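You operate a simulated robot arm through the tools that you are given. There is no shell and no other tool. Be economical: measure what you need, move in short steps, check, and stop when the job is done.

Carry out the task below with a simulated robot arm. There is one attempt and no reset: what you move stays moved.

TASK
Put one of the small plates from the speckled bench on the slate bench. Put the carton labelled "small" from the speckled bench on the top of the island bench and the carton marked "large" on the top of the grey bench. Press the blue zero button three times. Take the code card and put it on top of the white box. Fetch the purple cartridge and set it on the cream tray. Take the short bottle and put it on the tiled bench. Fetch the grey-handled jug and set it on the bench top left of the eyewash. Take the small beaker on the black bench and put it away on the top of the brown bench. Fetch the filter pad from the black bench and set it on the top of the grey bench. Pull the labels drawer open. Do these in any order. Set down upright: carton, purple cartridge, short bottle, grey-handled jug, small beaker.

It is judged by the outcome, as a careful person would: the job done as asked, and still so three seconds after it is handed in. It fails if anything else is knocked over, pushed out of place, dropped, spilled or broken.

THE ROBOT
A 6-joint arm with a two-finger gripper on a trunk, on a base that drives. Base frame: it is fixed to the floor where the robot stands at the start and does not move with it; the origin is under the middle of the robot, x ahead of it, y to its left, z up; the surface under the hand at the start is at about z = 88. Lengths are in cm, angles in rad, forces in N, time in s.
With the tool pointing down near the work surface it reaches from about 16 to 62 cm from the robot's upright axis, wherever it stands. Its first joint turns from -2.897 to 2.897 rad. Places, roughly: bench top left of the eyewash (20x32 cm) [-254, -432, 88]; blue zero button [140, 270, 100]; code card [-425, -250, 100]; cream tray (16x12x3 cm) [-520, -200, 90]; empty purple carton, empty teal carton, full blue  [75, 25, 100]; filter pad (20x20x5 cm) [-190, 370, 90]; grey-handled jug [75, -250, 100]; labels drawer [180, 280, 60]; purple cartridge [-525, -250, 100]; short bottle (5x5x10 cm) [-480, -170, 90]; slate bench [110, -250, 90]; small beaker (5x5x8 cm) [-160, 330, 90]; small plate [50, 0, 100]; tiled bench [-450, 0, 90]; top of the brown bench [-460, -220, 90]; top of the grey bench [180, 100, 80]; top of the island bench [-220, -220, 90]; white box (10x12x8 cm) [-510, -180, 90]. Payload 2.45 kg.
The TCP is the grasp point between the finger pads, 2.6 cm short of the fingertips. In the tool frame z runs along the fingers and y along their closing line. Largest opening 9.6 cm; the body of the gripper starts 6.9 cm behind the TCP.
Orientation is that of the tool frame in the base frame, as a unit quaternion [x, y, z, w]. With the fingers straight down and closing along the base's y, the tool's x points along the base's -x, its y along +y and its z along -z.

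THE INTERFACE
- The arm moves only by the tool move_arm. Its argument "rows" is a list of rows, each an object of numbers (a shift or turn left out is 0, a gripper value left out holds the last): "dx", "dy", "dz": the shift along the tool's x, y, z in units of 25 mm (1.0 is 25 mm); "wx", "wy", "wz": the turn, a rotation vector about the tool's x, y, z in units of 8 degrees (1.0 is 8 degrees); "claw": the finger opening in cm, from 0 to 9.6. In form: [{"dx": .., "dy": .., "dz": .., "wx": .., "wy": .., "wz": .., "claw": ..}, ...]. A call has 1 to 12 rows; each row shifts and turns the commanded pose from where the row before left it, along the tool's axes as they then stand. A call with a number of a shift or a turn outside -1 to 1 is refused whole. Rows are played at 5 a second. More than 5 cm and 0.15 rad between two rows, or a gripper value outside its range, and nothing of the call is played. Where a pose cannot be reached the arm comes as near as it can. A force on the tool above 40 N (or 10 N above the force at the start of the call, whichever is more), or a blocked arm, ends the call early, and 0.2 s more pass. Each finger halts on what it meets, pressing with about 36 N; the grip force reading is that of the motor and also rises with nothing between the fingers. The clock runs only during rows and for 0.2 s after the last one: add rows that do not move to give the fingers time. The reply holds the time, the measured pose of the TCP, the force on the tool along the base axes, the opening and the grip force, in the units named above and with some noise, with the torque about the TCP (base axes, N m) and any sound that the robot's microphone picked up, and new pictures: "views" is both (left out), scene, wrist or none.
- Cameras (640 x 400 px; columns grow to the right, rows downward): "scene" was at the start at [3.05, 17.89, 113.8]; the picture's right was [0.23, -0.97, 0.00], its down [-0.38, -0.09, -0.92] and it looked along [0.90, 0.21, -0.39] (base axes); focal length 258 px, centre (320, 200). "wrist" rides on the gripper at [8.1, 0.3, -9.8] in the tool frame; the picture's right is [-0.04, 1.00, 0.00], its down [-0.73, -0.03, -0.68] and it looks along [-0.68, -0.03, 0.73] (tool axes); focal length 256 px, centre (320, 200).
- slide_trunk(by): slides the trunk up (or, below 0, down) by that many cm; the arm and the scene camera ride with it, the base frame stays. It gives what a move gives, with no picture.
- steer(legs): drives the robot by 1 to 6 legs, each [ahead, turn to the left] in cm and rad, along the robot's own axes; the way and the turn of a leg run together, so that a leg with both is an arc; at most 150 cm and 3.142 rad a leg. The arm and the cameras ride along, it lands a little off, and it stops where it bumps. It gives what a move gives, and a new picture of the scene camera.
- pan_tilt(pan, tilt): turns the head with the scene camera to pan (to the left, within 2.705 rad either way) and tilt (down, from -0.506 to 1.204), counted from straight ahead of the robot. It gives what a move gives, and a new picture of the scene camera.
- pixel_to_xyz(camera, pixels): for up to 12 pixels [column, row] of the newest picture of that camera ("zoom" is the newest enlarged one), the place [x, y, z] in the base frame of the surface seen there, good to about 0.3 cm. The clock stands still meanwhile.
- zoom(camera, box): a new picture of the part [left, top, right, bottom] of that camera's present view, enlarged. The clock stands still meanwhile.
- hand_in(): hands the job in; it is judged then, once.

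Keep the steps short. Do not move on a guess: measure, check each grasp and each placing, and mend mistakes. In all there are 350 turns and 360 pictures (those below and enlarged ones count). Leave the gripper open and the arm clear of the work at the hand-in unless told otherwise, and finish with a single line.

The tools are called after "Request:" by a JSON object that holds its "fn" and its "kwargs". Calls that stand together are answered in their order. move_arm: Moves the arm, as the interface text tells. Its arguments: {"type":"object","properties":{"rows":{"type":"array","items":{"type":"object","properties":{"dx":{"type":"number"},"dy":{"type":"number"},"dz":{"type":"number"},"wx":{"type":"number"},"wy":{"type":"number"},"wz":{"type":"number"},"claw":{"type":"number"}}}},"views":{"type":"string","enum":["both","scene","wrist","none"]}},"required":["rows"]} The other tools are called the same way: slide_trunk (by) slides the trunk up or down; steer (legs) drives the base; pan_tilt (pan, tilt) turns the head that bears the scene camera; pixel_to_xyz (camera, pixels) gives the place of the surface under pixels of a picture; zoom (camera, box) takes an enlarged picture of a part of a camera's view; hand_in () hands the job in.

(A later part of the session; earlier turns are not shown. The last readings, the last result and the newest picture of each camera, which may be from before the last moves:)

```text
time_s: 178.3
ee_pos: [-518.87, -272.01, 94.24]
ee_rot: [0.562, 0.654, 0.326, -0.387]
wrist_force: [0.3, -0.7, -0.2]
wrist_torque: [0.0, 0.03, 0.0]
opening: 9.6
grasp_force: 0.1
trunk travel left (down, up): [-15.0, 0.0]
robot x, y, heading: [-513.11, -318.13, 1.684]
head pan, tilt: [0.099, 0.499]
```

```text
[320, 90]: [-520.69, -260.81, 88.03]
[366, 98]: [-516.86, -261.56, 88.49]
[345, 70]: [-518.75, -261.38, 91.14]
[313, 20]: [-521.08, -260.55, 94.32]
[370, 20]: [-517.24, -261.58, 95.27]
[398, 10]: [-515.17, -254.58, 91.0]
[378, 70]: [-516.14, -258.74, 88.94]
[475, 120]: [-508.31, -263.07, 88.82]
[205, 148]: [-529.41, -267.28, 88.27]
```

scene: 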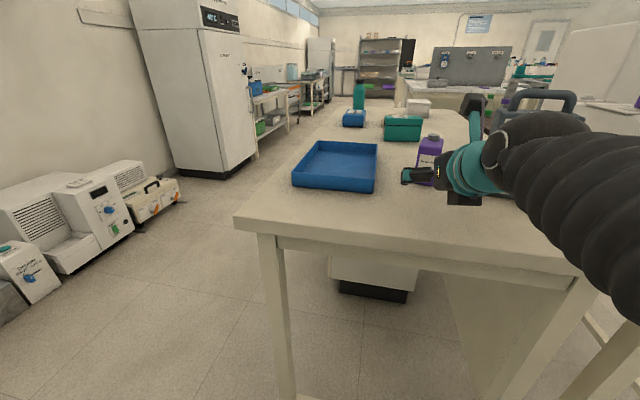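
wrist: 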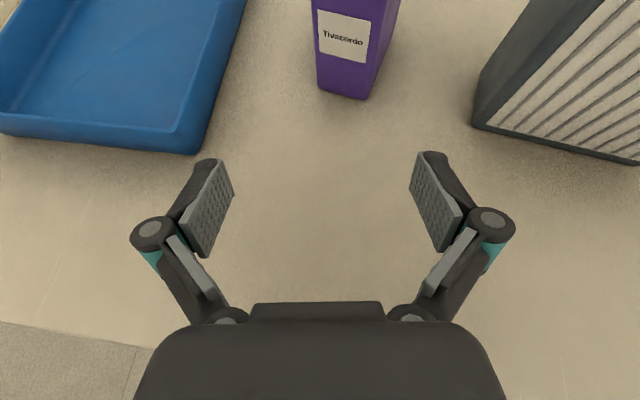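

The cartridge is yawed about 11°; rotate the tool 20° to the right about the vertical to face it squarely.

Request:
{"fn": "move_arm", "kwargs": {"rows": [{"wx": -0.727, "wz": 0.407}, {"wx": -0.727, "wz": 0.407}, {"wx": -0.727, "wz": 0.407}, {}], "views": "wrist"}}

```text
time_s: 179.3
ee_pos: [-505.5, -272.77, 93.32]
ee_rot: [0.664, 0.551, 0.384, -0.329]
wrist_force: [1.0, -0.8, -0.6]
wrist_torque: [-0.01, -0.01, -0.01]
opening: 9.61
grasp_force: 0.0
out of reach, approached as far as the arm can: row 1, 2, 3
trunk travel left (down, up): [-15.0, 0.0]
robot x, y, heading: [-512.89, -318.53, 1.687]
head pan, tilt: [0.099, 0.499]
```

wrist: 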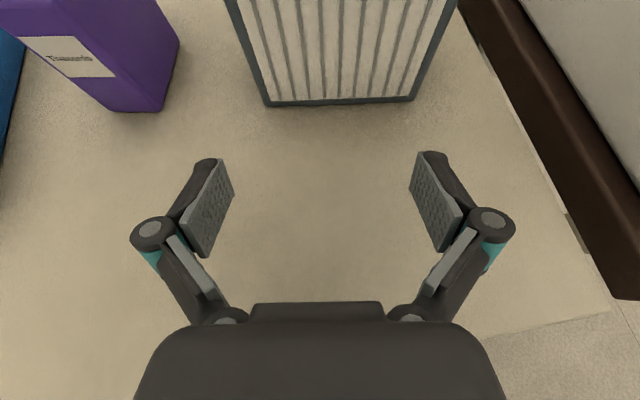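

The wrist is limited to A ≥ bearing, so I re-stand further west: around (-537, -309), heading about 80°.

Request:
{"fn": "steer", "kwargs": {"legs": [[-15, 0], [0, 1.455], [28, 0], [0, -1.745]]}}

```text
time_s: 190.0
ee_pos: [-518.59, -291.82, 93.3]
ee_rot: [0.738, 0.446, 0.428, -0.268]
wrist_force: [-0.5, -0.2, -0.5]
wrist_torque: [0.03, -0.03, -0.03]
opening: 9.61
grasp_force: 0.1
trunk travel left (down, up): [-15.0, 0.0]
robot x, y, heading: [-539.06, -333.15, 1.39]
head pan, tilt: [0.099, 0.499]
```

scene: 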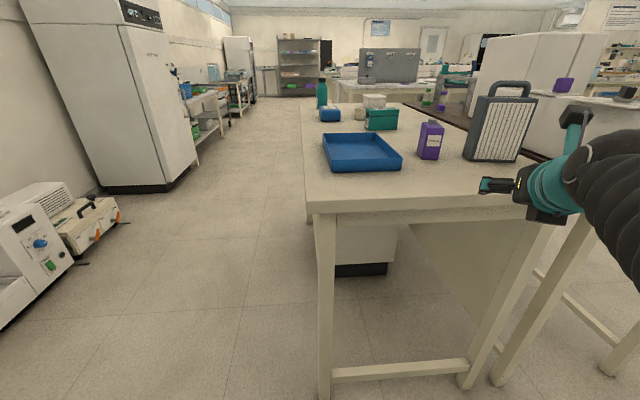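

Request:
{"fn": "move_arm", "kwargs": {"rows": [{"wx": 0.871, "wz": -0.488}, {"wx": 0.871, "wz": -0.488}, {"dy": -0.8}, {"dy": -0.8}, {"dy": -0.8}, {}], "views": "none"}}

Request:
{"fn": "steer", "kwargs": {"legs": [[22, 0]]}}

Request:
{"fn": "move_arm", "kwargs": {"rows": [{}], "views": "wrist"}}

```text
time_s: 191.4
ee_pos: [-524.43, -290.6, 93.29]
ee_rot: [0.669, 0.543, 0.388, -0.326]
wrist_force: [0.2, -0.7, 0.7]
wrist_torque: [-0.01, -0.03, 0.0]
opening: 9.62
grasp_force: 0.1
trunk travel left (down, up): [-15.0, 0.0]
robot x, y, heading: [-539.62, -333.3, 1.39]
head pan, tilt: [0.099, 0.499]
```

```text
time_s: 193.1
ee_pos: [-520.41, -268.89, 93.27]
ee_rot: [0.668, 0.545, 0.388, -0.327]
wrist_force: [0.0, -0.4, 1.1]
wrist_torque: [0.02, 0.02, 0.01]
opening: 9.59
grasp_force: 0.1
trunk travel left (down, up): [-15.0, 0.0]
robot x, y, heading: [-535.28, -311.71, 1.39]
head pan, tilt: [0.099, 0.499]
```

scene: 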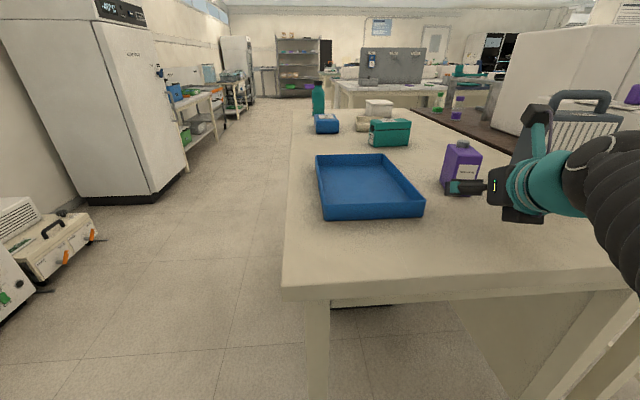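

```text
time_s: 193.5
ee_pos: [-520.51, -268.91, 93.48]
ee_rot: [0.669, 0.544, 0.388, -0.326]
wrist_force: [0.1, -0.1, 0.2]
wrist_torque: [0.0, 0.0, -0.03]
opening: 9.61
grasp_force: 0.0
trunk travel left (down, up): [-15.0, 0.0]
robot x, y, heading: [-535.44, -311.2, 1.387]
head pan, tilt: [0.099, 0.499]
```

wrist: 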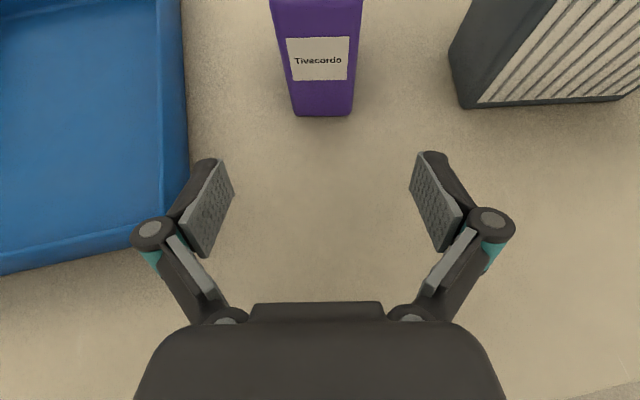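

Squared up. Narrow the fingers to 7.5 cm and advance 10.9 cm.

Request:
{"fn": "move_arm", "kwargs": {"rows": [{"claw": 7.5}, {"dx": 0.354, "dz": 0.635}, {"dx": 0.354, "dz": 0.635}, {"dx": 0.354, "dz": 0.635}, {"dx": 0.354, "dz": 0.635}, {"dx": 0.354, "dz": 0.635}, {"dx": 0.354, "dz": 0.635}, {}], "views": "wrist"}}

```text
time_s: 195.3
ee_pos: [-518.39, -258.18, 93.32]
ee_rot: [0.669, 0.545, 0.388, -0.326]
wrist_force: [0.5, -0.2, 0.1]
wrist_torque: [0.0, 0.0, -0.01]
opening: 7.49
grasp_force: 0.0
trunk travel left (down, up): [-15.0, 0.0]
robot x, y, heading: [-535.49, -311.35, 1.388]
head pan, tilt: [0.099, 0.499]
```

wrist: 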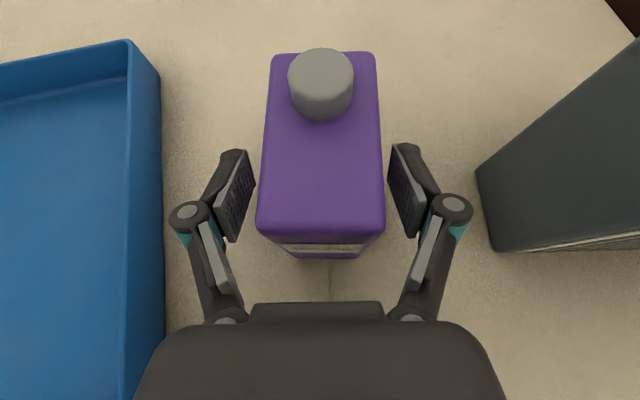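

Request:
{"fn": "move_arm", "kwargs": {"rows": [{"dx": 0.253, "dz": 0.454}, {"claw": 6}, {"claw": 5}, {"claw": 3.5}, {}, {}], "views": "wrist"}}

```text
time_s: 196.7
ee_pos: [-518.19, -256.95, 93.43]
ee_rot: [0.668, 0.544, 0.389, -0.326]
wrist_force: [1.5, -1.2, 5.2]
wrist_torque: [-0.3, -0.11, 0.03]
opening: 4.57
grasp_force: 36.1
trunk travel left (down, up): [-15.0, 0.0]
robot x, y, heading: [-535.32, -311.7, 1.388]
head pan, tilt: [0.099, 0.499]
```

wrist: 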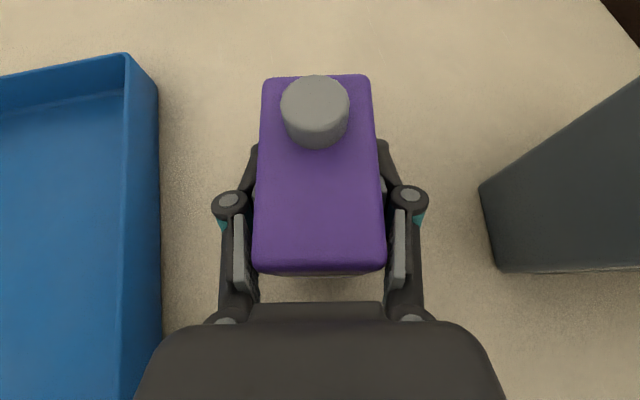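

Gripped at 4.57 cm. Lift 6 cm and check.

Request:
{"fn": "move_arm", "kwargs": {"rows": [{"dx": 0.26, "dz": -0.146}, {"dx": 0.52, "dz": -0.293}, {"dx": 0.52, "dz": -0.293}, {"dx": 0.52, "dz": -0.293}, {"dx": 0.26, "dz": -0.146}, {}], "views": "scene"}}

```text
time_s: 198.1
ee_pos: [-518.12, -256.91, 99.22]
ee_rot: [0.669, 0.544, 0.389, -0.325]
wrist_force: [-0.3, 0.5, -1.8]
wrist_torque: [0.02, 0.01, 0.03]
opening: 4.58
grasp_force: 36.1
trunk travel left (down, up): [-15.0, 0.0]
robot x, y, heading: [-535.79, -311.58, 1.384]
head pan, tilt: [0.099, 0.499]
```

scene: 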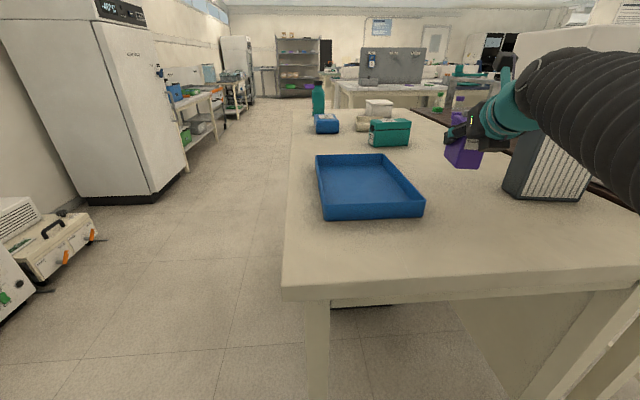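

Held. Pull in, back out, and go round to the west side of the bench.

Request:
{"fn": "move_arm", "kwargs": {"rows": [{"dx": -0.387, "dy": -0.092, "dz": -0.693}, {"dx": -0.387, "dy": -0.092, "dz": -0.693}, {"dx": -0.387, "dy": -0.092, "dz": -0.693}, {"dx": -0.387, "dy": -0.092, "dz": -0.693}, {"dx": -0.387, "dy": -0.092, "dz": -0.693}, {"dx": -0.387, "dy": -0.092, "dz": -0.693}, {}], "views": "none"}}

Request:
{"fn": "steer", "kwargs": {"legs": [[-28, 0], [0, 1.75], [80, 0], [0, -1.57]]}}

Request:
{"fn": "pan_tilt", "kwargs": {"pan": -0.4, "tilt": 0.3}}

```text
time_s: 199.7
ee_pos: [-521.79, -268.35, 99.31]
ee_rot: [0.668, 0.545, 0.388, -0.326]
wrist_force: [-0.2, 0.3, -1.5]
wrist_torque: [-0.05, -0.04, -0.03]
opening: 4.56
grasp_force: 36.4
trunk travel left (down, up): [-15.0, 0.0]
robot x, y, heading: [-535.19, -311.53, 1.388]
head pan, tilt: [0.099, 0.499]
```

```text
time_s: 213.6
ee_pos: [-614.6, -295.25, 99.22]
ee_rot: [0.612, 0.607, 0.354, -0.363]
wrist_force: [-0.2, 0.1, -1.5]
wrist_torque: [0.01, -0.03, -0.01]
opening: 4.56
grasp_force: 35.9
trunk travel left (down, up): [-15.0, 0.0]
robot x, y, heading: [-619.8, -340.28, 1.58]
head pan, tilt: [0.099, 0.499]
```

scene: 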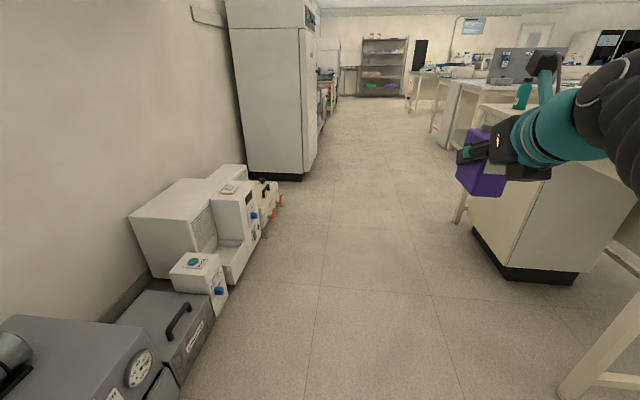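

```text
time_s: 214.6
ee_pos: [-614.52, -295.3, 99.25]
ee_rot: [0.613, 0.606, 0.356, -0.362]
wrist_force: [0.3, -0.2, -1.1]
wrist_torque: [0.01, -0.02, -0.02]
opening: 4.57
grasp_force: 36.1
trunk travel left (down, up): [-15.0, 0.0]
robot x, y, heading: [-619.73, -340.03, 1.577]
head pan, tilt: [-0.4, 0.3]
```

scene: 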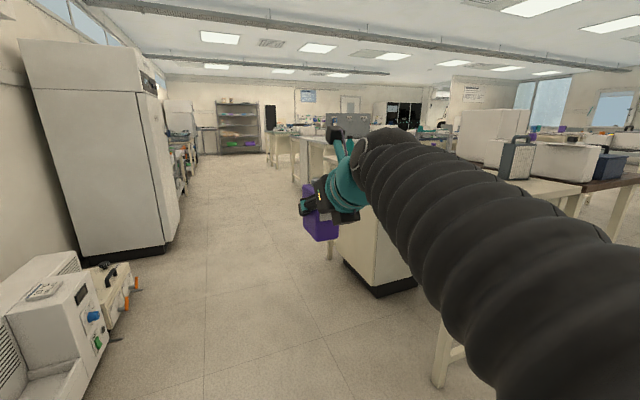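

Request:
{"fn": "steer", "kwargs": {"legs": [[125, 0], [0, -1.575]]}}

Request:
{"fn": "pan_tilt", "kwargs": {"pan": 0.1, "tilt": 0.45}}

```text
time_s: 224.6
ee_pos: [-575.52, -221.55, 99.26]
ee_rot: [0.862, -0.007, 0.507, -0.004]
wrist_force: [0.6, -0.4, -1.1]
wrist_torque: [-0.02, 0.02, -0.02]
opening: 4.54
grasp_force: 36.2
trunk travel left (down, up): [-15.0, 0.0]
robot x, y, heading: [-620.71, -216.03, 0.008]
head pan, tilt: [-0.4, 0.3]
```

scene: 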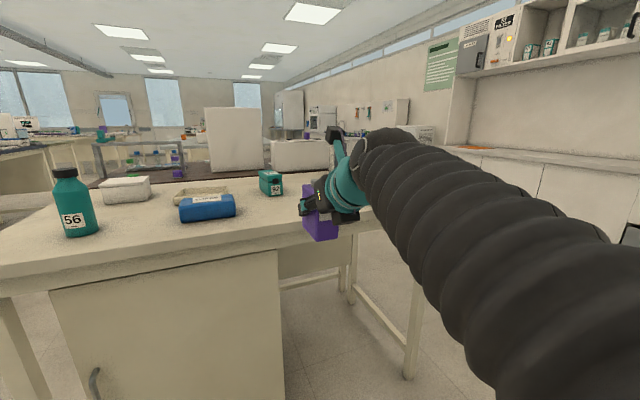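

```text
time_s: 225.6
ee_pos: [-575.5, -221.53, 99.3]
ee_rot: [0.862, -0.006, 0.507, -0.004]
wrist_force: [-0.2, 0.2, -1.8]
wrist_torque: [0.0, -0.02, 0.0]
opening: 4.55
grasp_force: 35.8
trunk travel left (down, up): [-15.0, 0.0]
robot x, y, heading: [-620.37, -216.23, 0.008]
head pan, tilt: [0.099, 0.45]
```

scene: 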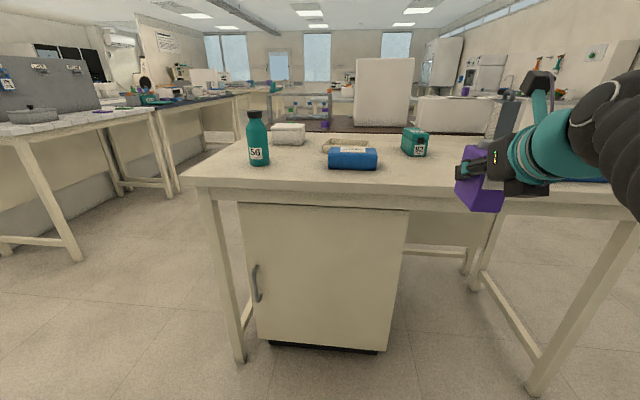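

Request:
{"fn": "zoom", "kwargs": {"camera": "scene", "box": [230, 90, 440, 200]}}

Request:
{"fn": "pixel_to_xyz", "kwargs": {"camera": "scene", "pixels": [[346, 140], [323, 148], [368, 145], [340, 147], [353, 152], [290, 128], [275, 140], [305, 142], [415, 145], [258, 115], [258, 160], [300, 190]]}}

```text
3.05 times, centred on (335, 145) of scene
```

zoom: 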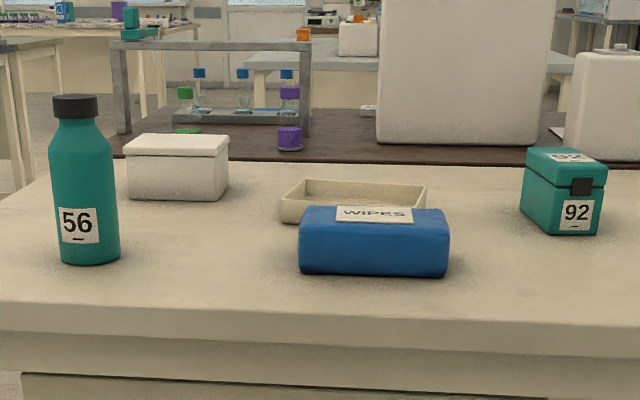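

```text
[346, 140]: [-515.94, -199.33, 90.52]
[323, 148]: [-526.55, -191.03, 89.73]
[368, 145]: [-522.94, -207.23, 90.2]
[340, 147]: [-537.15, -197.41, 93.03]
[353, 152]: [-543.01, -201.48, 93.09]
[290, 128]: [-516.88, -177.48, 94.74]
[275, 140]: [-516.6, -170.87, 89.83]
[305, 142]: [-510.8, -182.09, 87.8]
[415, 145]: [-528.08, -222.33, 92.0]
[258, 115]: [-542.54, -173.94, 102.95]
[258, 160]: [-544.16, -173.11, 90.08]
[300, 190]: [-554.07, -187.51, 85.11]
```

The cream tray is the open tray at x -527…-515, y -207…-191. Shift the base 19 cm north, away from the bench, then face east again.

Request:
{"fn": "steer", "kwargs": {"legs": [[0, 1.563], [19, 0], [0, -1.571]]}}

```text
time_s: 234.7
ee_pos: [-575.52, -203.17, 99.34]
ee_rot: [0.862, -0.011, 0.506, -0.002]
wrist_force: [-0.5, -0.3, -1.7]
wrist_torque: [0.0, -0.01, 0.0]
opening: 4.55
grasp_force: 36.1
trunk travel left (down, up): [-15.0, 0.0]
robot x, y, heading: [-620.25, -196.95, -0.006]
head pan, tilt: [0.099, 0.45]
```

scene: 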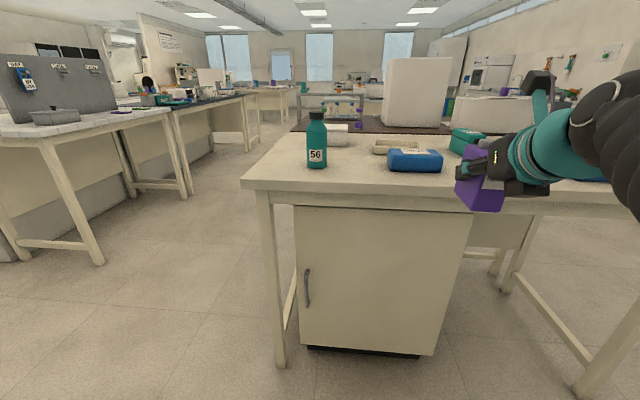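

Request:
{"fn": "move_arm", "kwargs": {"rows": [{"dx": 0.35, "dz": -0.195}, {"dx": 0.35, "dz": -0.195}, {}], "views": "none"}}

Request:
{"fn": "steer", "kwargs": {"legs": [[40, 0]]}}

Request:
{"fn": "move_arm", "kwargs": {"rows": [{}], "views": "wrist"}}

```text
time_s: 235.5
ee_pos: [-575.43, -203.13, 101.21]
ee_rot: [0.862, -0.011, 0.507, -0.001]
wrist_force: [0.2, -0.5, -1.2]
wrist_torque: [0.0, 0.02, -0.03]
opening: 4.52
grasp_force: 36.0
trunk travel left (down, up): [-15.0, 0.0]
robot x, y, heading: [-620.46, -196.92, -0.007]
head pan, tilt: [0.099, 0.45]
```

```text
time_s: 238.0
ee_pos: [-535.21, -203.28, 101.33]
ee_rot: [0.862, -0.012, 0.507, -0.001]
wrist_force: [0.0, 0.5, -1.8]
wrist_torque: [-0.04, -0.02, -0.02]
opening: 4.54
grasp_force: 36.2
trunk travel left (down, up): [-15.0, 0.0]
robot x, y, heading: [-580.03, -197.67, -0.007]
head pan, tilt: [0.099, 0.45]
```

scene: 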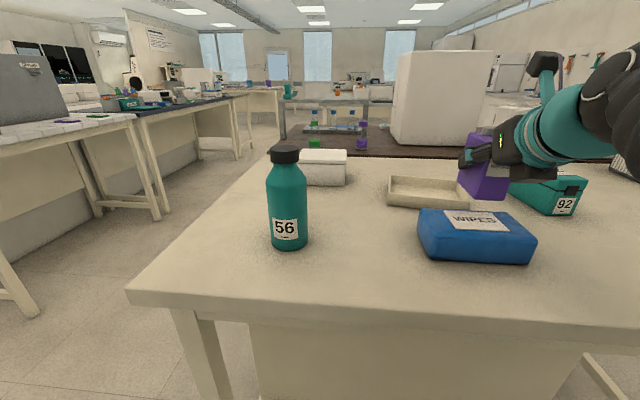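

```text
time_s: 238.4
ee_pos: [-535.37, -203.38, 101.26]
ee_rot: [0.862, -0.012, 0.507, -0.001]
wrist_force: [-0.4, 0.2, -1.4]
wrist_torque: [-0.02, -0.03, 0.0]
opening: 4.57
grasp_force: 36.4
trunk travel left (down, up): [-15.0, 0.0]
robot x, y, heading: [-580.5, -197.02, -0.009]
head pan, tilt: [0.099, 0.45]
```

wrist: 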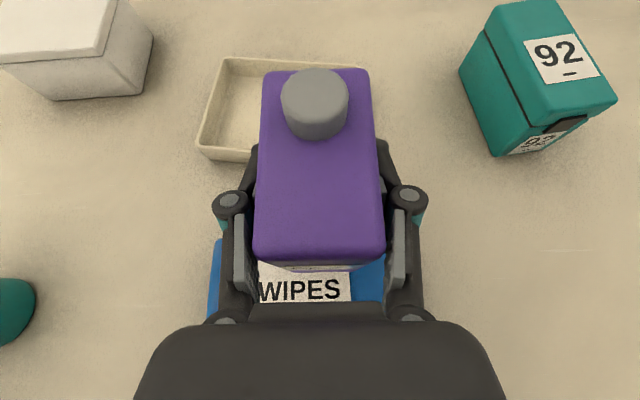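

Request:
{"fn": "pixel_to_xyz", "kwargs": {"camera": "scene", "pixels": [[388, 193], [459, 199], [395, 177], [425, 190], [425, 206], [450, 181], [440, 193]]}}

Request:
{"fn": "pixel_to_xyz", "kwargs": {"camera": "wrist", "pixels": [[202, 148], [228, 62], [225, 110], [360, 68], [245, 90]]}}

```text
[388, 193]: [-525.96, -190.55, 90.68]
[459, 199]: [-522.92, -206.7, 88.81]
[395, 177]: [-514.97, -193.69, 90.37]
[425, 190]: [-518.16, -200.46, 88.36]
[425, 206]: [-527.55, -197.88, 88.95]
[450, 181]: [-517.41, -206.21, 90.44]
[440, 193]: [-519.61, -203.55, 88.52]
```

```text
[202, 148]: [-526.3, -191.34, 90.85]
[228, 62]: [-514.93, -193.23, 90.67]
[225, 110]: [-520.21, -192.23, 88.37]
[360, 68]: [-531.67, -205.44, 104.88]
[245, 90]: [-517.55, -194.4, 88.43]
```

Request:
{"fn": "pixel_to_xyz", "kwargs": {"camera": "wrist", "pixels": [[285, 252], [275, 80], [350, 250], [320, 150]]}}

```text
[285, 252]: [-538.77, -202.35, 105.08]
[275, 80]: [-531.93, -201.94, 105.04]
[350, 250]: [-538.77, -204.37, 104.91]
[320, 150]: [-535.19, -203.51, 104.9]
```

Target for the cartridge: TCP (-522.3, -200). Turn it 5° and extend.

Request:
{"fn": "move_arm", "kwargs": {"rows": [{"wx": 0.545, "wz": -0.305}, {"dx": 0.428, "dy": -0.154, "dz": 0.768}, {"dx": 0.428, "dy": -0.154, "dz": 0.768}, {"dx": 0.428, "dy": -0.154, "dz": 0.768}, {"dx": 0.428, "dy": -0.154, "dz": 0.768}, {"dx": 0.428, "dy": -0.154, "dz": 0.768}, {"dx": 0.428, "dy": -0.154, "dz": 0.768}, {}]}}

```text
time_s: 240.2
ee_pos: [-522.3, -200.02, 101.41]
ee_rot: [0.861, 0.024, 0.508, -0.021]
wrist_force: [-0.2, -0.7, -1.3]
wrist_torque: [0.0, -0.01, 0.03]
opening: 4.53
grasp_force: 36.1
trunk travel left (down, up): [-15.0, 0.0]
robot x, y, heading: [-580.05, -197.45, -0.011]
head pan, tilt: [0.099, 0.45]
```

scene: 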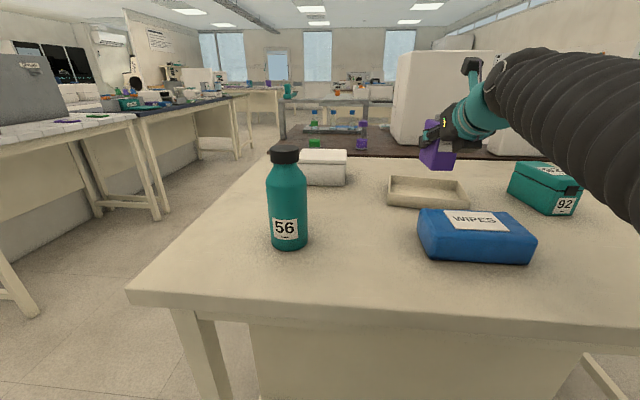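
wrist: 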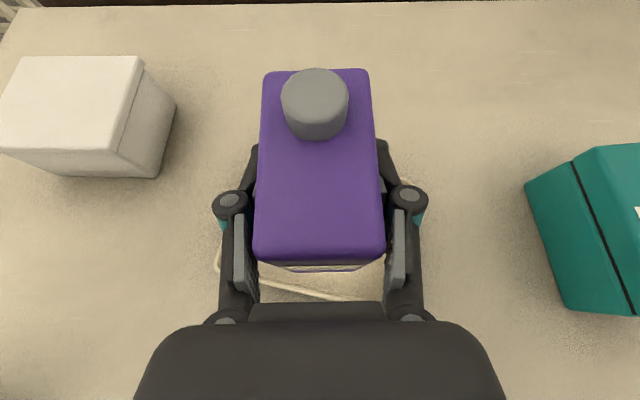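

Request:
{"fn": "pixel_to_xyz", "kwargs": {"camera": "scene", "pixels": [[387, 192], [392, 176], [465, 182], [469, 195], [430, 188]]}}

```text
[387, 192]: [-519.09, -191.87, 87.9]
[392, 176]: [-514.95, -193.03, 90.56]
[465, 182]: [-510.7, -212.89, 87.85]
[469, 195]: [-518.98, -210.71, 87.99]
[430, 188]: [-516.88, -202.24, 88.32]
```

Centred over the tray. Lower 7.2 cm, then creep to contact.

Request:
{"fn": "move_arm", "kwargs": {"rows": [{"dx": -0.437, "dz": 0.243}, {"dx": -0.437, "dz": 0.243}, {"dx": -0.437, "dz": 0.243}, {"dx": -0.437, "dz": 0.243}, {"dx": -0.437, "dz": 0.243}, {"dx": -0.333, "dz": 0.185}, {}]}}

```text
time_s: 241.8
ee_pos: [-522.23, -200.14, 94.24]
ee_rot: [0.861, 0.025, 0.507, -0.022]
wrist_force: [-0.5, 0.4, -1.9]
wrist_torque: [0.01, 0.01, 0.01]
opening: 4.52
grasp_force: 35.8
trunk travel left (down, up): [-15.0, 0.0]
robot x, y, heading: [-580.38, -197.57, -0.005]
head pan, tilt: [0.099, 0.45]
```

scene: 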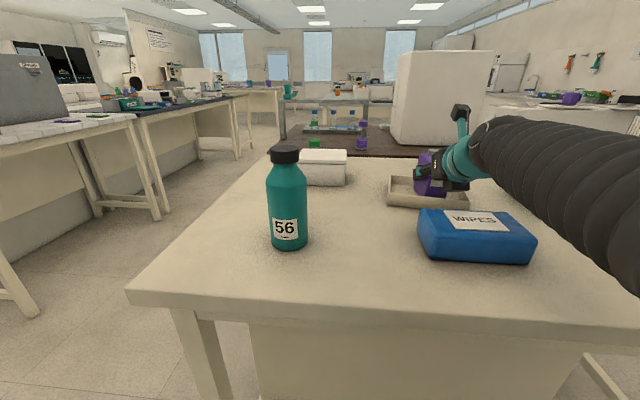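
wrist: 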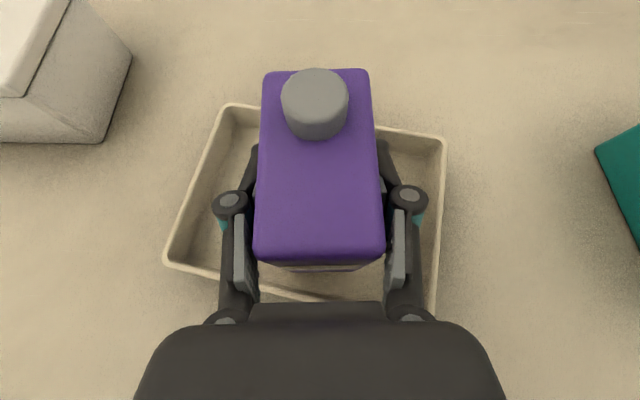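

Request:
{"fn": "move_arm", "kwargs": {"rows": [{"dx": -0.07, "dz": 0.039}, {"dx": -0.052, "dz": 0.029}, {}], "views": "none"}}

Request:
{"fn": "move_arm", "kwargs": {"rows": [{"dx": -0.052, "dz": 0.029}, {}], "views": "none"}}

```text
time_s: 242.6
ee_pos: [-522.3, -200.06, 93.94]
ee_rot: [0.861, 0.026, 0.508, -0.023]
wrist_force: [1.4, 0.4, 6.7]
wrist_torque: [-0.17, -0.01, 0.01]
opening: 4.52
grasp_force: 36.5
trunk travel left (down, up): [-15.0, 0.0]
robot x, y, heading: [-580.41, -197.21, -0.012]
head pan, tilt: [0.099, 0.45]
```

```text
time_s: 243.2
ee_pos: [-522.43, -200.05, 93.99]
ee_rot: [0.86, 0.025, 0.51, -0.022]
wrist_force: [2.6, 0.4, 19.2]
wrist_torque: [-0.53, 0.1, 0.06]
opening: 4.53
grasp_force: 35.8
trunk travel left (down, up): [-15.0, 0.0]
robot x, y, heading: [-580.1, -197.81, -0.011]
head pan, tilt: [0.099, 0.45]
```

Contact. Relax 0.15 cm, open to 6.5 and withdraw along the approach.

Request:
{"fn": "move_arm", "kwargs": {"rows": [{"dx": 0.06, "dz": -0.033}, {"claw": 5.5}, {"claw": 6.3}, {}, {"dx": 0.1, "dz": -0.056}, {"dx": -0.1, "dz": -0.35}, {"dx": -0.2, "dz": -0.7}, {"dx": -0.2, "dz": -0.7}, {"dx": -0.2, "dz": -0.7}, {"dx": -0.2, "dz": -0.7}, {}]}}

```text
time_s: 245.6
ee_pos: [-530.18, -200.54, 96.02]
ee_rot: [0.861, 0.024, 0.507, -0.022]
wrist_force: [0.3, 0.4, 0.1]
wrist_torque: [-0.03, 0.01, -0.03]
opening: 6.32
grasp_force: 0.0
trunk travel left (down, up): [-15.0, 0.0]
robot x, y, heading: [-580.44, -197.38, -0.008]
head pan, tilt: [0.099, 0.45]
```

scene: 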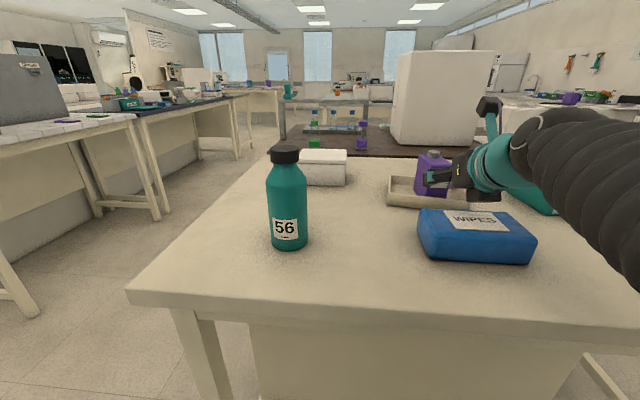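
wrist: 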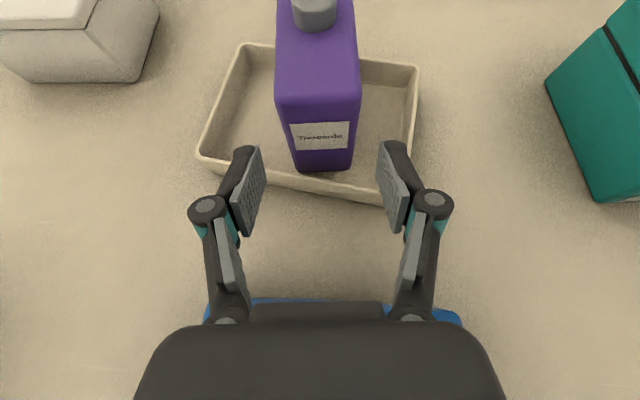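

The cartridge stands upright in the tray. Withdraw further and look at the brown bench's north part.

Request:
{"fn": "move_arm", "kwargs": {"rows": [{"dx": 0.3, "dz": -0.7}, {"dx": 0.3, "dz": -0.7}, {"dx": 0.1, "dz": -0.7}, {"dz": -0.7}, {}], "views": "none"}}

Request:
{"fn": "zoom", "kwargs": {"camera": "scene", "box": [260, 90, 420, 190]}}

Request:
{"fn": "pixel_to_xyz", "kwargs": {"camera": "scene", "pixels": [[314, 145], [361, 142], [362, 130], [314, 125], [330, 127], [348, 128], [285, 120], [365, 105], [330, 140], [290, 140]]}}

```text
time_s: 246.8
ee_pos: [-535.51, -201.14, 100.94]
ee_rot: [0.861, 0.025, 0.507, -0.022]
wrist_force: [-0.3, -0.1, -0.5]
wrist_torque: [0.01, 0.02, -0.02]
opening: 6.28
grasp_force: 0.0
trunk travel left (down, up): [-15.0, 0.0]
robot x, y, heading: [-580.42, -197.53, -0.006]
head pan, tilt: [0.099, 0.45]
```

```text
4.00 times, centred on (340, 140) of scene
```

zoom: 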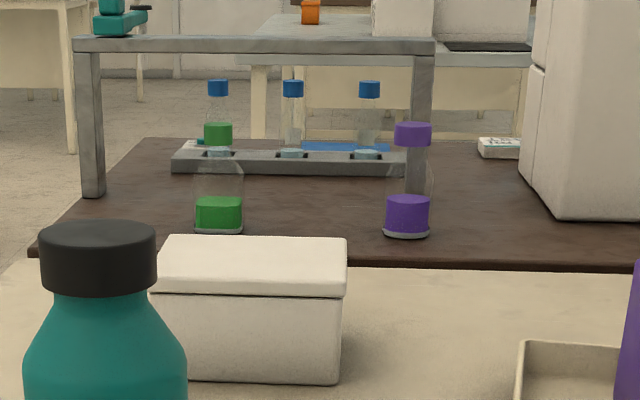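

```text
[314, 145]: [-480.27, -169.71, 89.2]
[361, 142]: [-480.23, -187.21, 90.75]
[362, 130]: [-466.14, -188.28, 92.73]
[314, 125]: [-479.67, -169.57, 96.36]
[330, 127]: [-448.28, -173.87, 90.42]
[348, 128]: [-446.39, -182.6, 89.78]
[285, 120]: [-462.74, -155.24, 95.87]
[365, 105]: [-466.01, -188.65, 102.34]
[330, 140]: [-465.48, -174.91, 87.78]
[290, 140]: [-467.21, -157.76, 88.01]
```

Two bottles stand near x=-480: green at (-480,-170), matching the listed short bottle, and purple at (-480,-187). Check heights and the tiled bench.

Request:
{"fn": "pixel_to_xyz", "kwargs": {"camera": "scene", "pixels": [[314, 122], [363, 122], [363, 148], [165, 112], [100, 128], [10, 140], [90, 258], [160, 213], [235, 96], [60, 122], [238, 147], [130, 288]]}}

Request:
{"fn": "pan_tilt", "kwargs": {"pan": 0.9, "tilt": 0.35}}

```text
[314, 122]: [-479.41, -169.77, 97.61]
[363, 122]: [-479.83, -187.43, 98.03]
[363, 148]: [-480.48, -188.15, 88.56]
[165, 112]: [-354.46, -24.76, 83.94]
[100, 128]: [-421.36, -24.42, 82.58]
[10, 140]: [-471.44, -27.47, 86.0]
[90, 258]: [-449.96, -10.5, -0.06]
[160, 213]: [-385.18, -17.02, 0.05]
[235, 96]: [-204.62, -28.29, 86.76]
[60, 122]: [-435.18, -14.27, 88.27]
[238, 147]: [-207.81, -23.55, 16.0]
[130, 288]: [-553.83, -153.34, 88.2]
```

```text
time_s: 248.0
ee_pos: [-535.47, -201.16, 100.84]
ee_rot: [0.862, 0.024, 0.507, -0.021]
wrist_force: [-0.1, 0.2, -0.3]
wrist_torque: [-0.01, 0.0, 0.0]
opening: 6.3
grasp_force: 0.0
trunk travel left (down, up): [-15.0, 0.0]
robot x, y, heading: [-580.26, -197.31, -0.004]
head pan, tilt: [0.901, 0.351]
```

scene: 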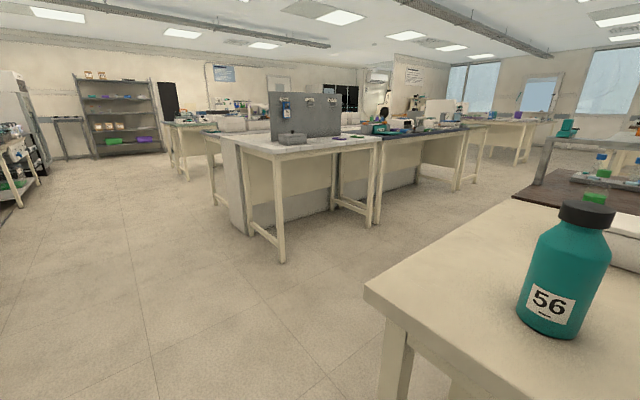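

Green matches the listed place exactly. Drive round to the north end of the benches and face south.

Request:
{"fn": "steer", "kwargs": {"legs": [[-42, 0], [0, 1.575], [103, 0], [0, -1.571], [135, 0], [0, -1.571]]}}

Request:
{"fn": "pan_tilt", "kwargs": {"pan": 0.1, "tilt": 0.45}}

```text
time_s: 273.3
ee_pos: [-490.98, -139.2, 100.89]
ee_rot: [0.63, -0.587, 0.377, 0.34]
wrist_force: [-0.1, 0.6, -0.4]
wrist_torque: [-0.03, 0.01, 0.02]
opening: 6.28
grasp_force: 0.1
trunk travel left (down, up): [-15.0, 0.0]
robot x, y, heading: [-487.98, -94.95, -1.565]
head pan, tilt: [0.901, 0.351]
```

scene: 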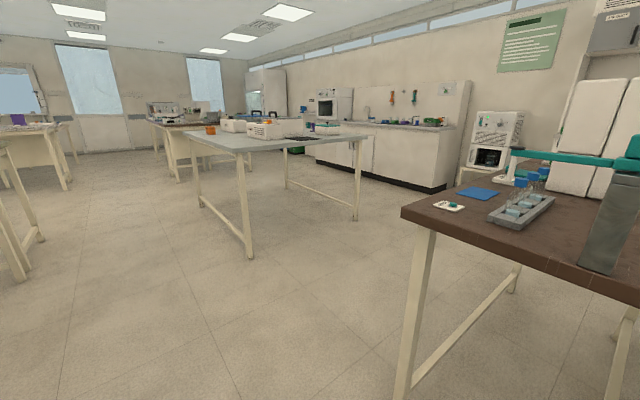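

```text
time_s: 274.4
ee_pos: [-491.02, -139.21, 100.91]
ee_rot: [0.631, -0.588, 0.376, 0.34]
wrist_force: [0.2, 1.4, 0.1]
wrist_torque: [-0.04, -0.03, 0.03]
opening: 6.3
grasp_force: 0.1
trunk travel left (down, up): [-15.0, 0.0]
robot x, y, heading: [-487.98, -94.12, -1.565]
head pan, tilt: [0.099, 0.45]
```

scene: 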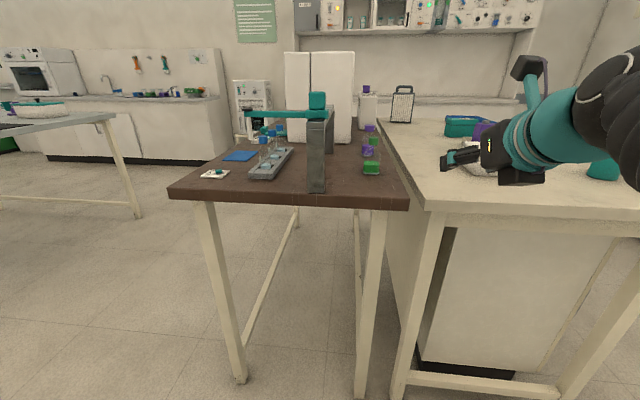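

Request:
{"fn": "zoom", "kwargs": {"camera": "scene", "box": [190, 70, 430, 210]}}

Request:
{"fn": "pixel_to_xyz", "kwargs": {"camera": "scene", "pixels": [[371, 167], [371, 140], [369, 150], [317, 190], [326, 160], [305, 115], [215, 174], [240, 156], [270, 165], [405, 205], [170, 195], [378, 172]]}}

```text
2.67 times, centred on (310, 140) of scene
```

zoom: 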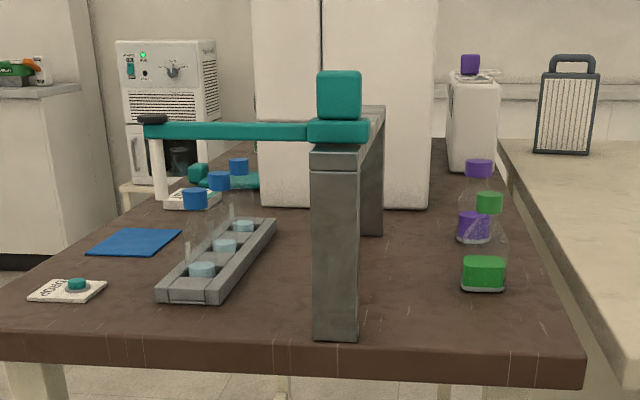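

```text
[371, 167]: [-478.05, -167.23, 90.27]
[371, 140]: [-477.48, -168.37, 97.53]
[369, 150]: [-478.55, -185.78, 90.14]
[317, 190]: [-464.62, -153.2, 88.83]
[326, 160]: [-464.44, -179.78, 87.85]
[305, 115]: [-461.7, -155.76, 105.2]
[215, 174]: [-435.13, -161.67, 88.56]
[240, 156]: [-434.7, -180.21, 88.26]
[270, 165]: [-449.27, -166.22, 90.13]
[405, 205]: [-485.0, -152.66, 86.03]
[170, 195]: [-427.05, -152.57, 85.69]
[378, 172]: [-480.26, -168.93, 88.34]
```

Set the tool at azimuth -72°, z≈95, in line with the green bottle, then drive 20 cm forward.

Request:
{"fn": "move_arm", "kwargs": {"rows": [{"wx": 0.71, "wz": -0.395, "claw": 8}, {"wx": 0.71, "wz": -0.395}, {"dx": -0.304, "dy": -0.716, "dz": 0.438}, {"dx": -0.304, "dy": -0.716, "dz": 0.438}, {"dx": -0.304, "dy": -0.716, "dz": 0.438}, {"dx": -0.304, "dy": -0.716, "dz": 0.438}, {"dx": -0.304, "dy": -0.716, "dz": 0.438}, {}], "views": "none"}}

Request:
{"fn": "steer", "kwargs": {"legs": [[20, 0]]}}

Request:
{"fn": "move_arm", "kwargs": {"rows": [{}], "views": "wrist"}}

```text
time_s: 276.2
ee_pos: [-481.41, -139.28, 95.18]
ee_rot: [0.692, -0.512, 0.413, 0.297]
wrist_force: [0.1, -0.6, -0.7]
wrist_torque: [-0.03, 0.0, -0.02]
opening: 8.03
grasp_force: 0.0
trunk travel left (down, up): [-15.0, 0.0]
robot x, y, heading: [-487.71, -94.43, -1.565]
head pan, tilt: [0.099, 0.45]
```

```text
time_s: 277.8
ee_pos: [-481.54, -159.51, 95.19]
ee_rot: [0.692, -0.512, 0.414, 0.297]
wrist_force: [-0.1, -0.7, -0.3]
wrist_torque: [0.0, 0.02, 0.01]
opening: 8.0
grasp_force: 0.0
trunk travel left (down, up): [-15.0, 0.0]
robot x, y, heading: [-487.59, -114.98, -1.567]
head pan, tilt: [0.099, 0.45]
```

scene: 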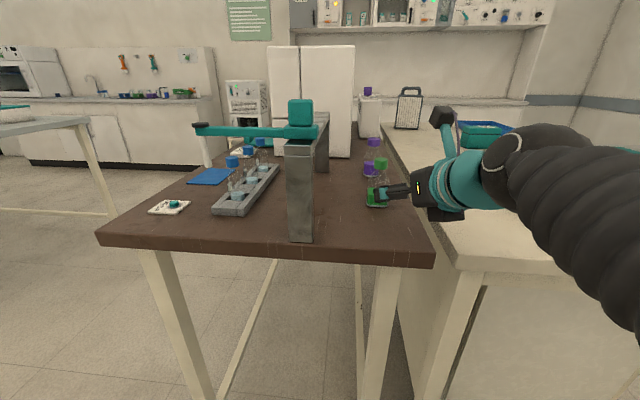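

```text
time_s: 278.2
ee_pos: [-481.62, -159.42, 95.16]
ee_rot: [0.692, -0.512, 0.413, 0.297]
wrist_force: [1.2, -0.4, 0.3]
wrist_torque: [0.0, 0.0, -0.02]
opening: 8.01
grasp_force: 0.0
trunk travel left (down, up): [-15.0, 0.0]
robot x, y, heading: [-487.7, -114.43, -1.565]
head pan, tilt: [0.099, 0.45]
```

wrist: 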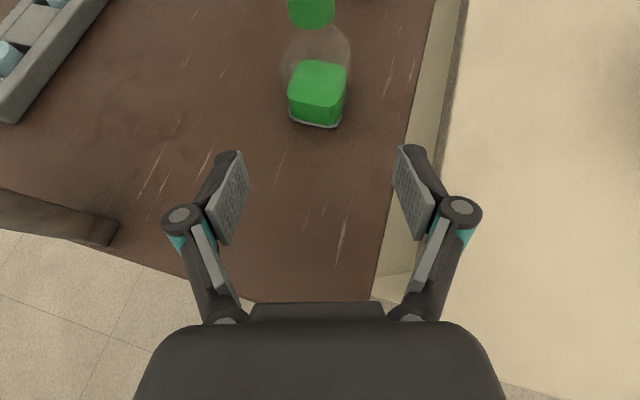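

Request:
{"fn": "pixel_to_xyz", "kwargs": {"camera": "wrist", "pixels": [[291, 121], [341, 126], [316, 105], [318, 80], [311, 15], [348, 55]]}}

```text
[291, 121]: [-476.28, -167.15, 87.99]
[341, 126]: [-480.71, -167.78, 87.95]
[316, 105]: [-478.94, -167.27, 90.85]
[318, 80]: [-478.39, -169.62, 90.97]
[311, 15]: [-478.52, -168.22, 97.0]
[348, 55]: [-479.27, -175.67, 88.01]
```

Re-aim 6° and advance: lower to z 92 then forward 10.6 cm.

Request:
{"fn": "move_arm", "kwargs": {"rows": [{"wx": -0.655, "wz": 0.365}, {"dx": -0.56, "dy": -0.202, "dz": 0.31}, {"dx": -0.56, "dy": -0.202, "dz": 0.31}, {"dx": 0.414, "dz": 0.743}, {"dx": 0.414, "dz": 0.743}, {"dx": 0.414, "dz": 0.743}, {"dx": 0.414, "dz": 0.743}, {"dx": 0.414, "dz": 0.743}, {}], "views": "wrist"}}

```text
time_s: 280.2
ee_pos: [-478.85, -169.86, 91.94]
ee_rot: [0.665, -0.546, 0.399, 0.316]
wrist_force: [-0.4, 0.9, -0.2]
wrist_torque: [-0.03, -0.02, -0.04]
opening: 7.97
grasp_force: 0.1
out of reach, approached as far as the arm can: row 3
trunk travel left (down, up): [-15.0, 0.0]
robot x, y, heading: [-487.9, -114.52, -1.57]
head pan, tilt: [0.099, 0.45]
```

wrist: 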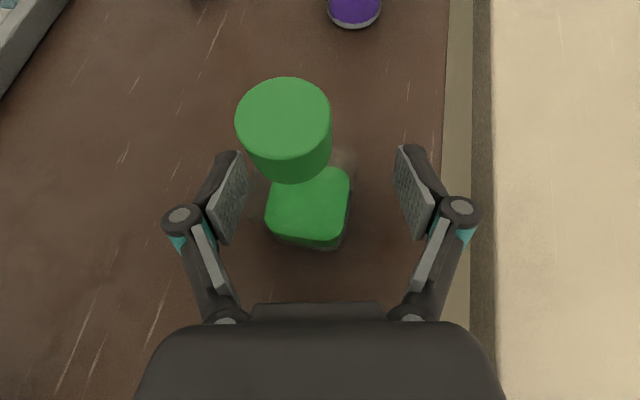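

Request:
{"fn": "move_arm", "kwargs": {"rows": [{"dy": -0.2}, {"claw": 6.5}, {"claw": 5.5}, {"claw": 4.5}, {"claw": 3.5}, {}, {}], "views": "wrist"}}

```text
time_s: 281.8
ee_pos: [-478.81, -169.68, 91.97]
ee_rot: [0.666, -0.546, 0.399, 0.316]
wrist_force: [0.6, 0.7, 1.5]
wrist_torque: [0.02, 0.03, -0.05]
opening: 4.72
grasp_force: 36.0
out of reach, approached as far as the arm can: row 1
trunk travel left (down, up): [-15.0, 0.0]
robot x, y, heading: [-487.62, -114.46, -1.566]
head pan, tilt: [0.099, 0.45]
```

wrist: 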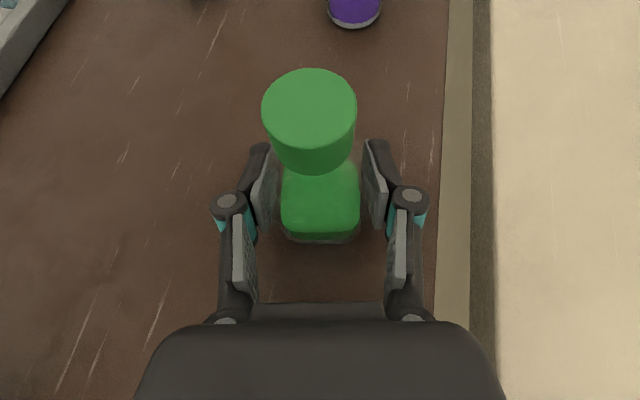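

Gripped at 4.72 cm. Lift 6 cm and pull in.

Request:
{"fn": "move_arm", "kwargs": {"rows": [{"dx": 0.26, "dz": -0.146}, {"dx": 0.52, "dz": -0.293}, {"dx": 0.52, "dz": -0.293}, {"dx": 0.52, "dz": -0.293}, {"dx": 0.26, "dz": -0.146}, {"dx": -0.35, "dz": -0.62}, {"dx": -0.35, "dz": -0.62}, {"dx": -0.35, "dz": -0.62}, {"dx": -0.35, "dz": -0.62}, {}], "views": "scene"}}

```text
time_s: 284.0
ee_pos: [-480.84, -162.8, 97.62]
ee_rot: [0.665, -0.547, 0.397, 0.318]
wrist_force: [-0.5, 0.0, -0.7]
wrist_torque: [0.0, -0.01, 0.01]
opening: 4.72
grasp_force: 35.9
out of reach, approached as far as the arm can: row 3
trunk travel left (down, up): [-15.0, 0.0]
robot x, y, heading: [-487.44, -114.78, -1.569]
head pan, tilt: [0.099, 0.45]
```

scene: 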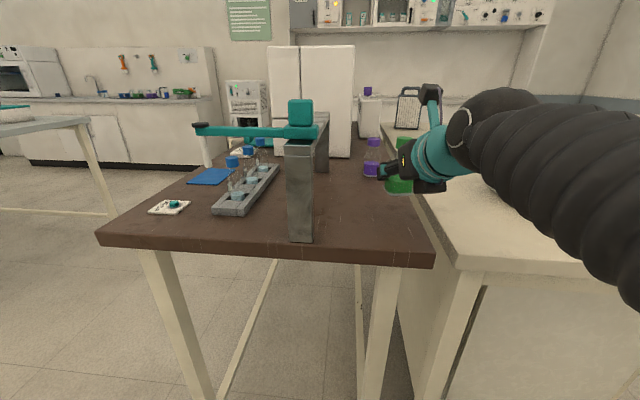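

Request:
{"fn": "steer", "kwargs": {"legs": [[-22, 0], [0, 1.571], [20, 0], [0, 1.571]]}}

Request:
{"fn": "pan_tilt", "kwargs": {"pan": 0.0, "tilt": 0.45}}

```text
time_s: 294.5
ee_pos: [-474.53, -44.34, 97.68]
ee_rot: [0.548, 0.665, 0.318, -0.397]
wrist_force: [-0.5, -0.3, -0.8]
wrist_torque: [-0.03, 0.03, 0.0]
opening: 4.72
grasp_force: 36.0
trunk travel left (down, up): [-15.0, 0.0]
robot x, y, heading: [-468.2, -92.66, 1.577]
head pan, tilt: [0.099, 0.45]
```

scene: 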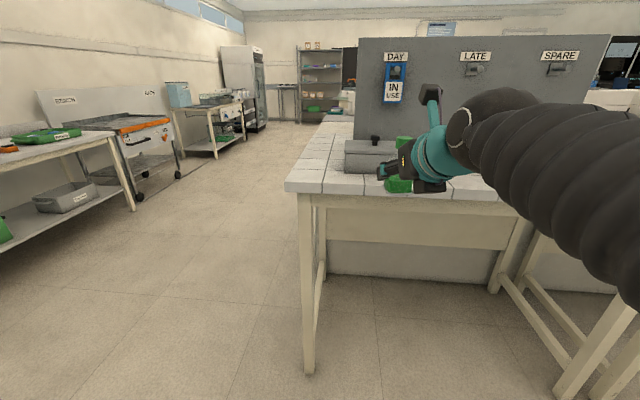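

```text
time_s: 295.2
ee_pos: [-474.56, -44.39, 97.74]
ee_rot: [0.548, 0.664, 0.318, -0.397]
wrist_force: [-0.1, 0.1, -0.5]
wrist_torque: [-0.01, 0.0, 0.0]
opening: 4.72
grasp_force: 35.0
trunk travel left (down, up): [-15.0, 0.0]
robot x, y, heading: [-467.35, -92.5, 1.574]
head pan, tilt: [0.0, 0.45]
```

scene: 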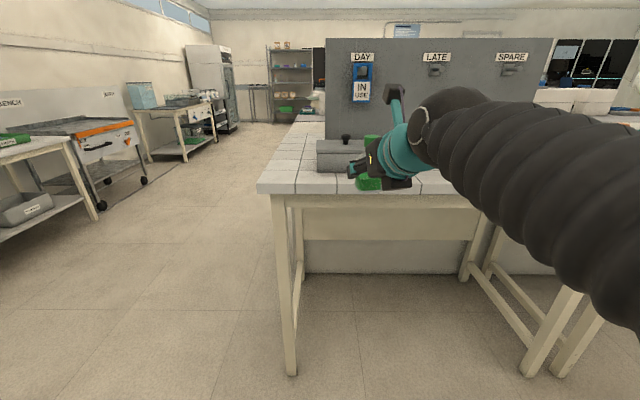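

Request:
{"fn": "pixel_to_xyz", "kwargs": {"camera": "scene", "pixels": [[260, 186], [300, 188], [340, 178], [330, 165], [320, 150], [295, 165], [420, 185], [440, 185], [318, 172], [300, 150]]}}

```text
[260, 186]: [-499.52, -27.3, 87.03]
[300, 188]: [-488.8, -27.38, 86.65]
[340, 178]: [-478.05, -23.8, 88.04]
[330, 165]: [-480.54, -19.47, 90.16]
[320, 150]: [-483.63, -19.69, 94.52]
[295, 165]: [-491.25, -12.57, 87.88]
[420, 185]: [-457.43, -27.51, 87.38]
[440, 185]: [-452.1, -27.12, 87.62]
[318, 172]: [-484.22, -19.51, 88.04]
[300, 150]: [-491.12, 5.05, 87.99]
```

The west strip of the tiled bench (x -499…-485) is free beside the grey box. Shift the base 24 cm west.

Request:
{"fn": "steer", "kwargs": {"legs": [[0, 1.57], [24, 0], [0, -1.575]]}}

```text
time_s: 304.6
ee_pos: [-499.08, -44.62, 97.69]
ee_rot: [0.543, 0.668, 0.314, -0.399]
wrist_force: [0.7, 0.2, -0.4]
wrist_torque: [-0.02, 0.0, 0.0]
opening: 4.7
grasp_force: 36.4
trunk travel left (down, up): [-15.0, 0.0]
robot x, y, heading: [-491.17, -92.77, 1.59]
head pan, tilt: [0.0, 0.45]
```

scene: 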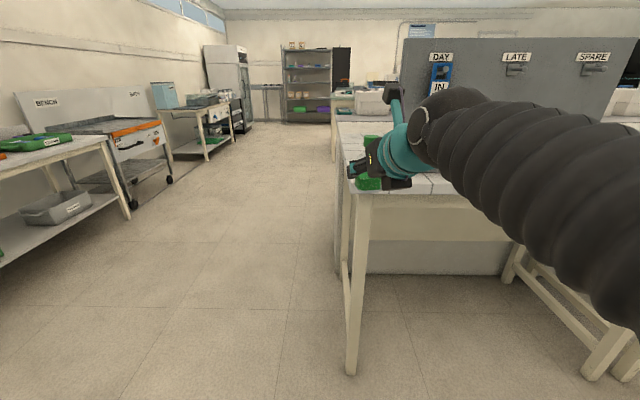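

Request:
{"fn": "steer", "kwargs": {"legs": [[24, 0]]}}

Request:
{"fn": "move_arm", "kwargs": {"rows": [{"dy": 0.8}, {"dy": 0.8}, {"dy": 0.8}, {"dy": 0.3}, {}]}}

```text
time_s: 306.4
ee_pos: [-499.56, -20.46, 97.69]
ee_rot: [0.543, 0.669, 0.314, -0.399]
wrist_force: [-0.4, 0.6, -0.4]
wrist_torque: [0.02, 0.0, 0.0]
opening: 4.72
grasp_force: 35.5
trunk travel left (down, up): [-15.0, 0.0]
robot x, y, heading: [-492.08, -68.63, 1.586]
head pan, tilt: [0.0, 0.45]
```

scene: 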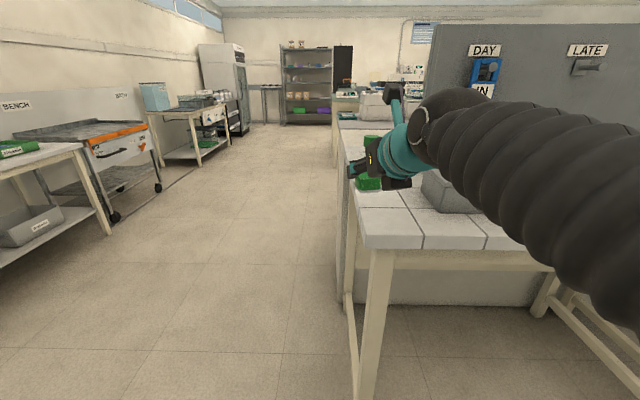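

```text
time_s: 307.6
ee_pos: [-493.02, -19.13, 97.57]
ee_rot: [0.543, 0.669, 0.314, -0.399]
wrist_force: [0.0, 1.0, -0.7]
wrist_torque: [0.0, 0.0, 0.03]
opening: 4.69
grasp_force: 36.3
trunk travel left (down, up): [-15.0, 0.0]
robot x, y, heading: [-492.23, -68.74, 1.59]
head pan, tilt: [0.0, 0.45]
```

scene: 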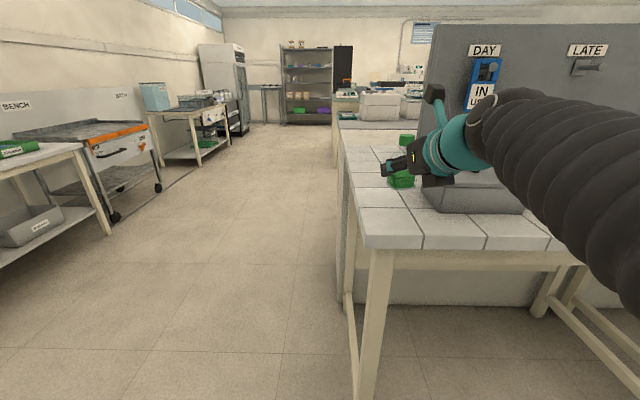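
wrist: 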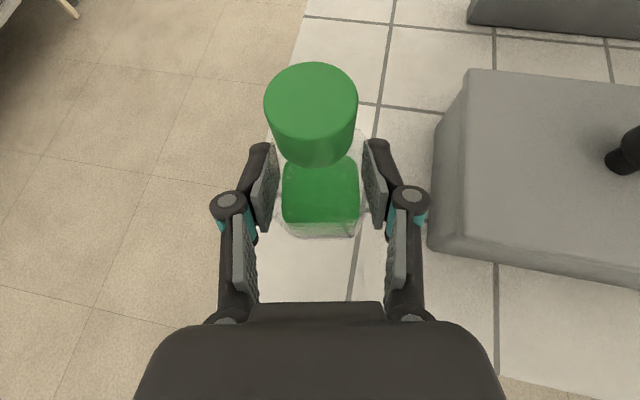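

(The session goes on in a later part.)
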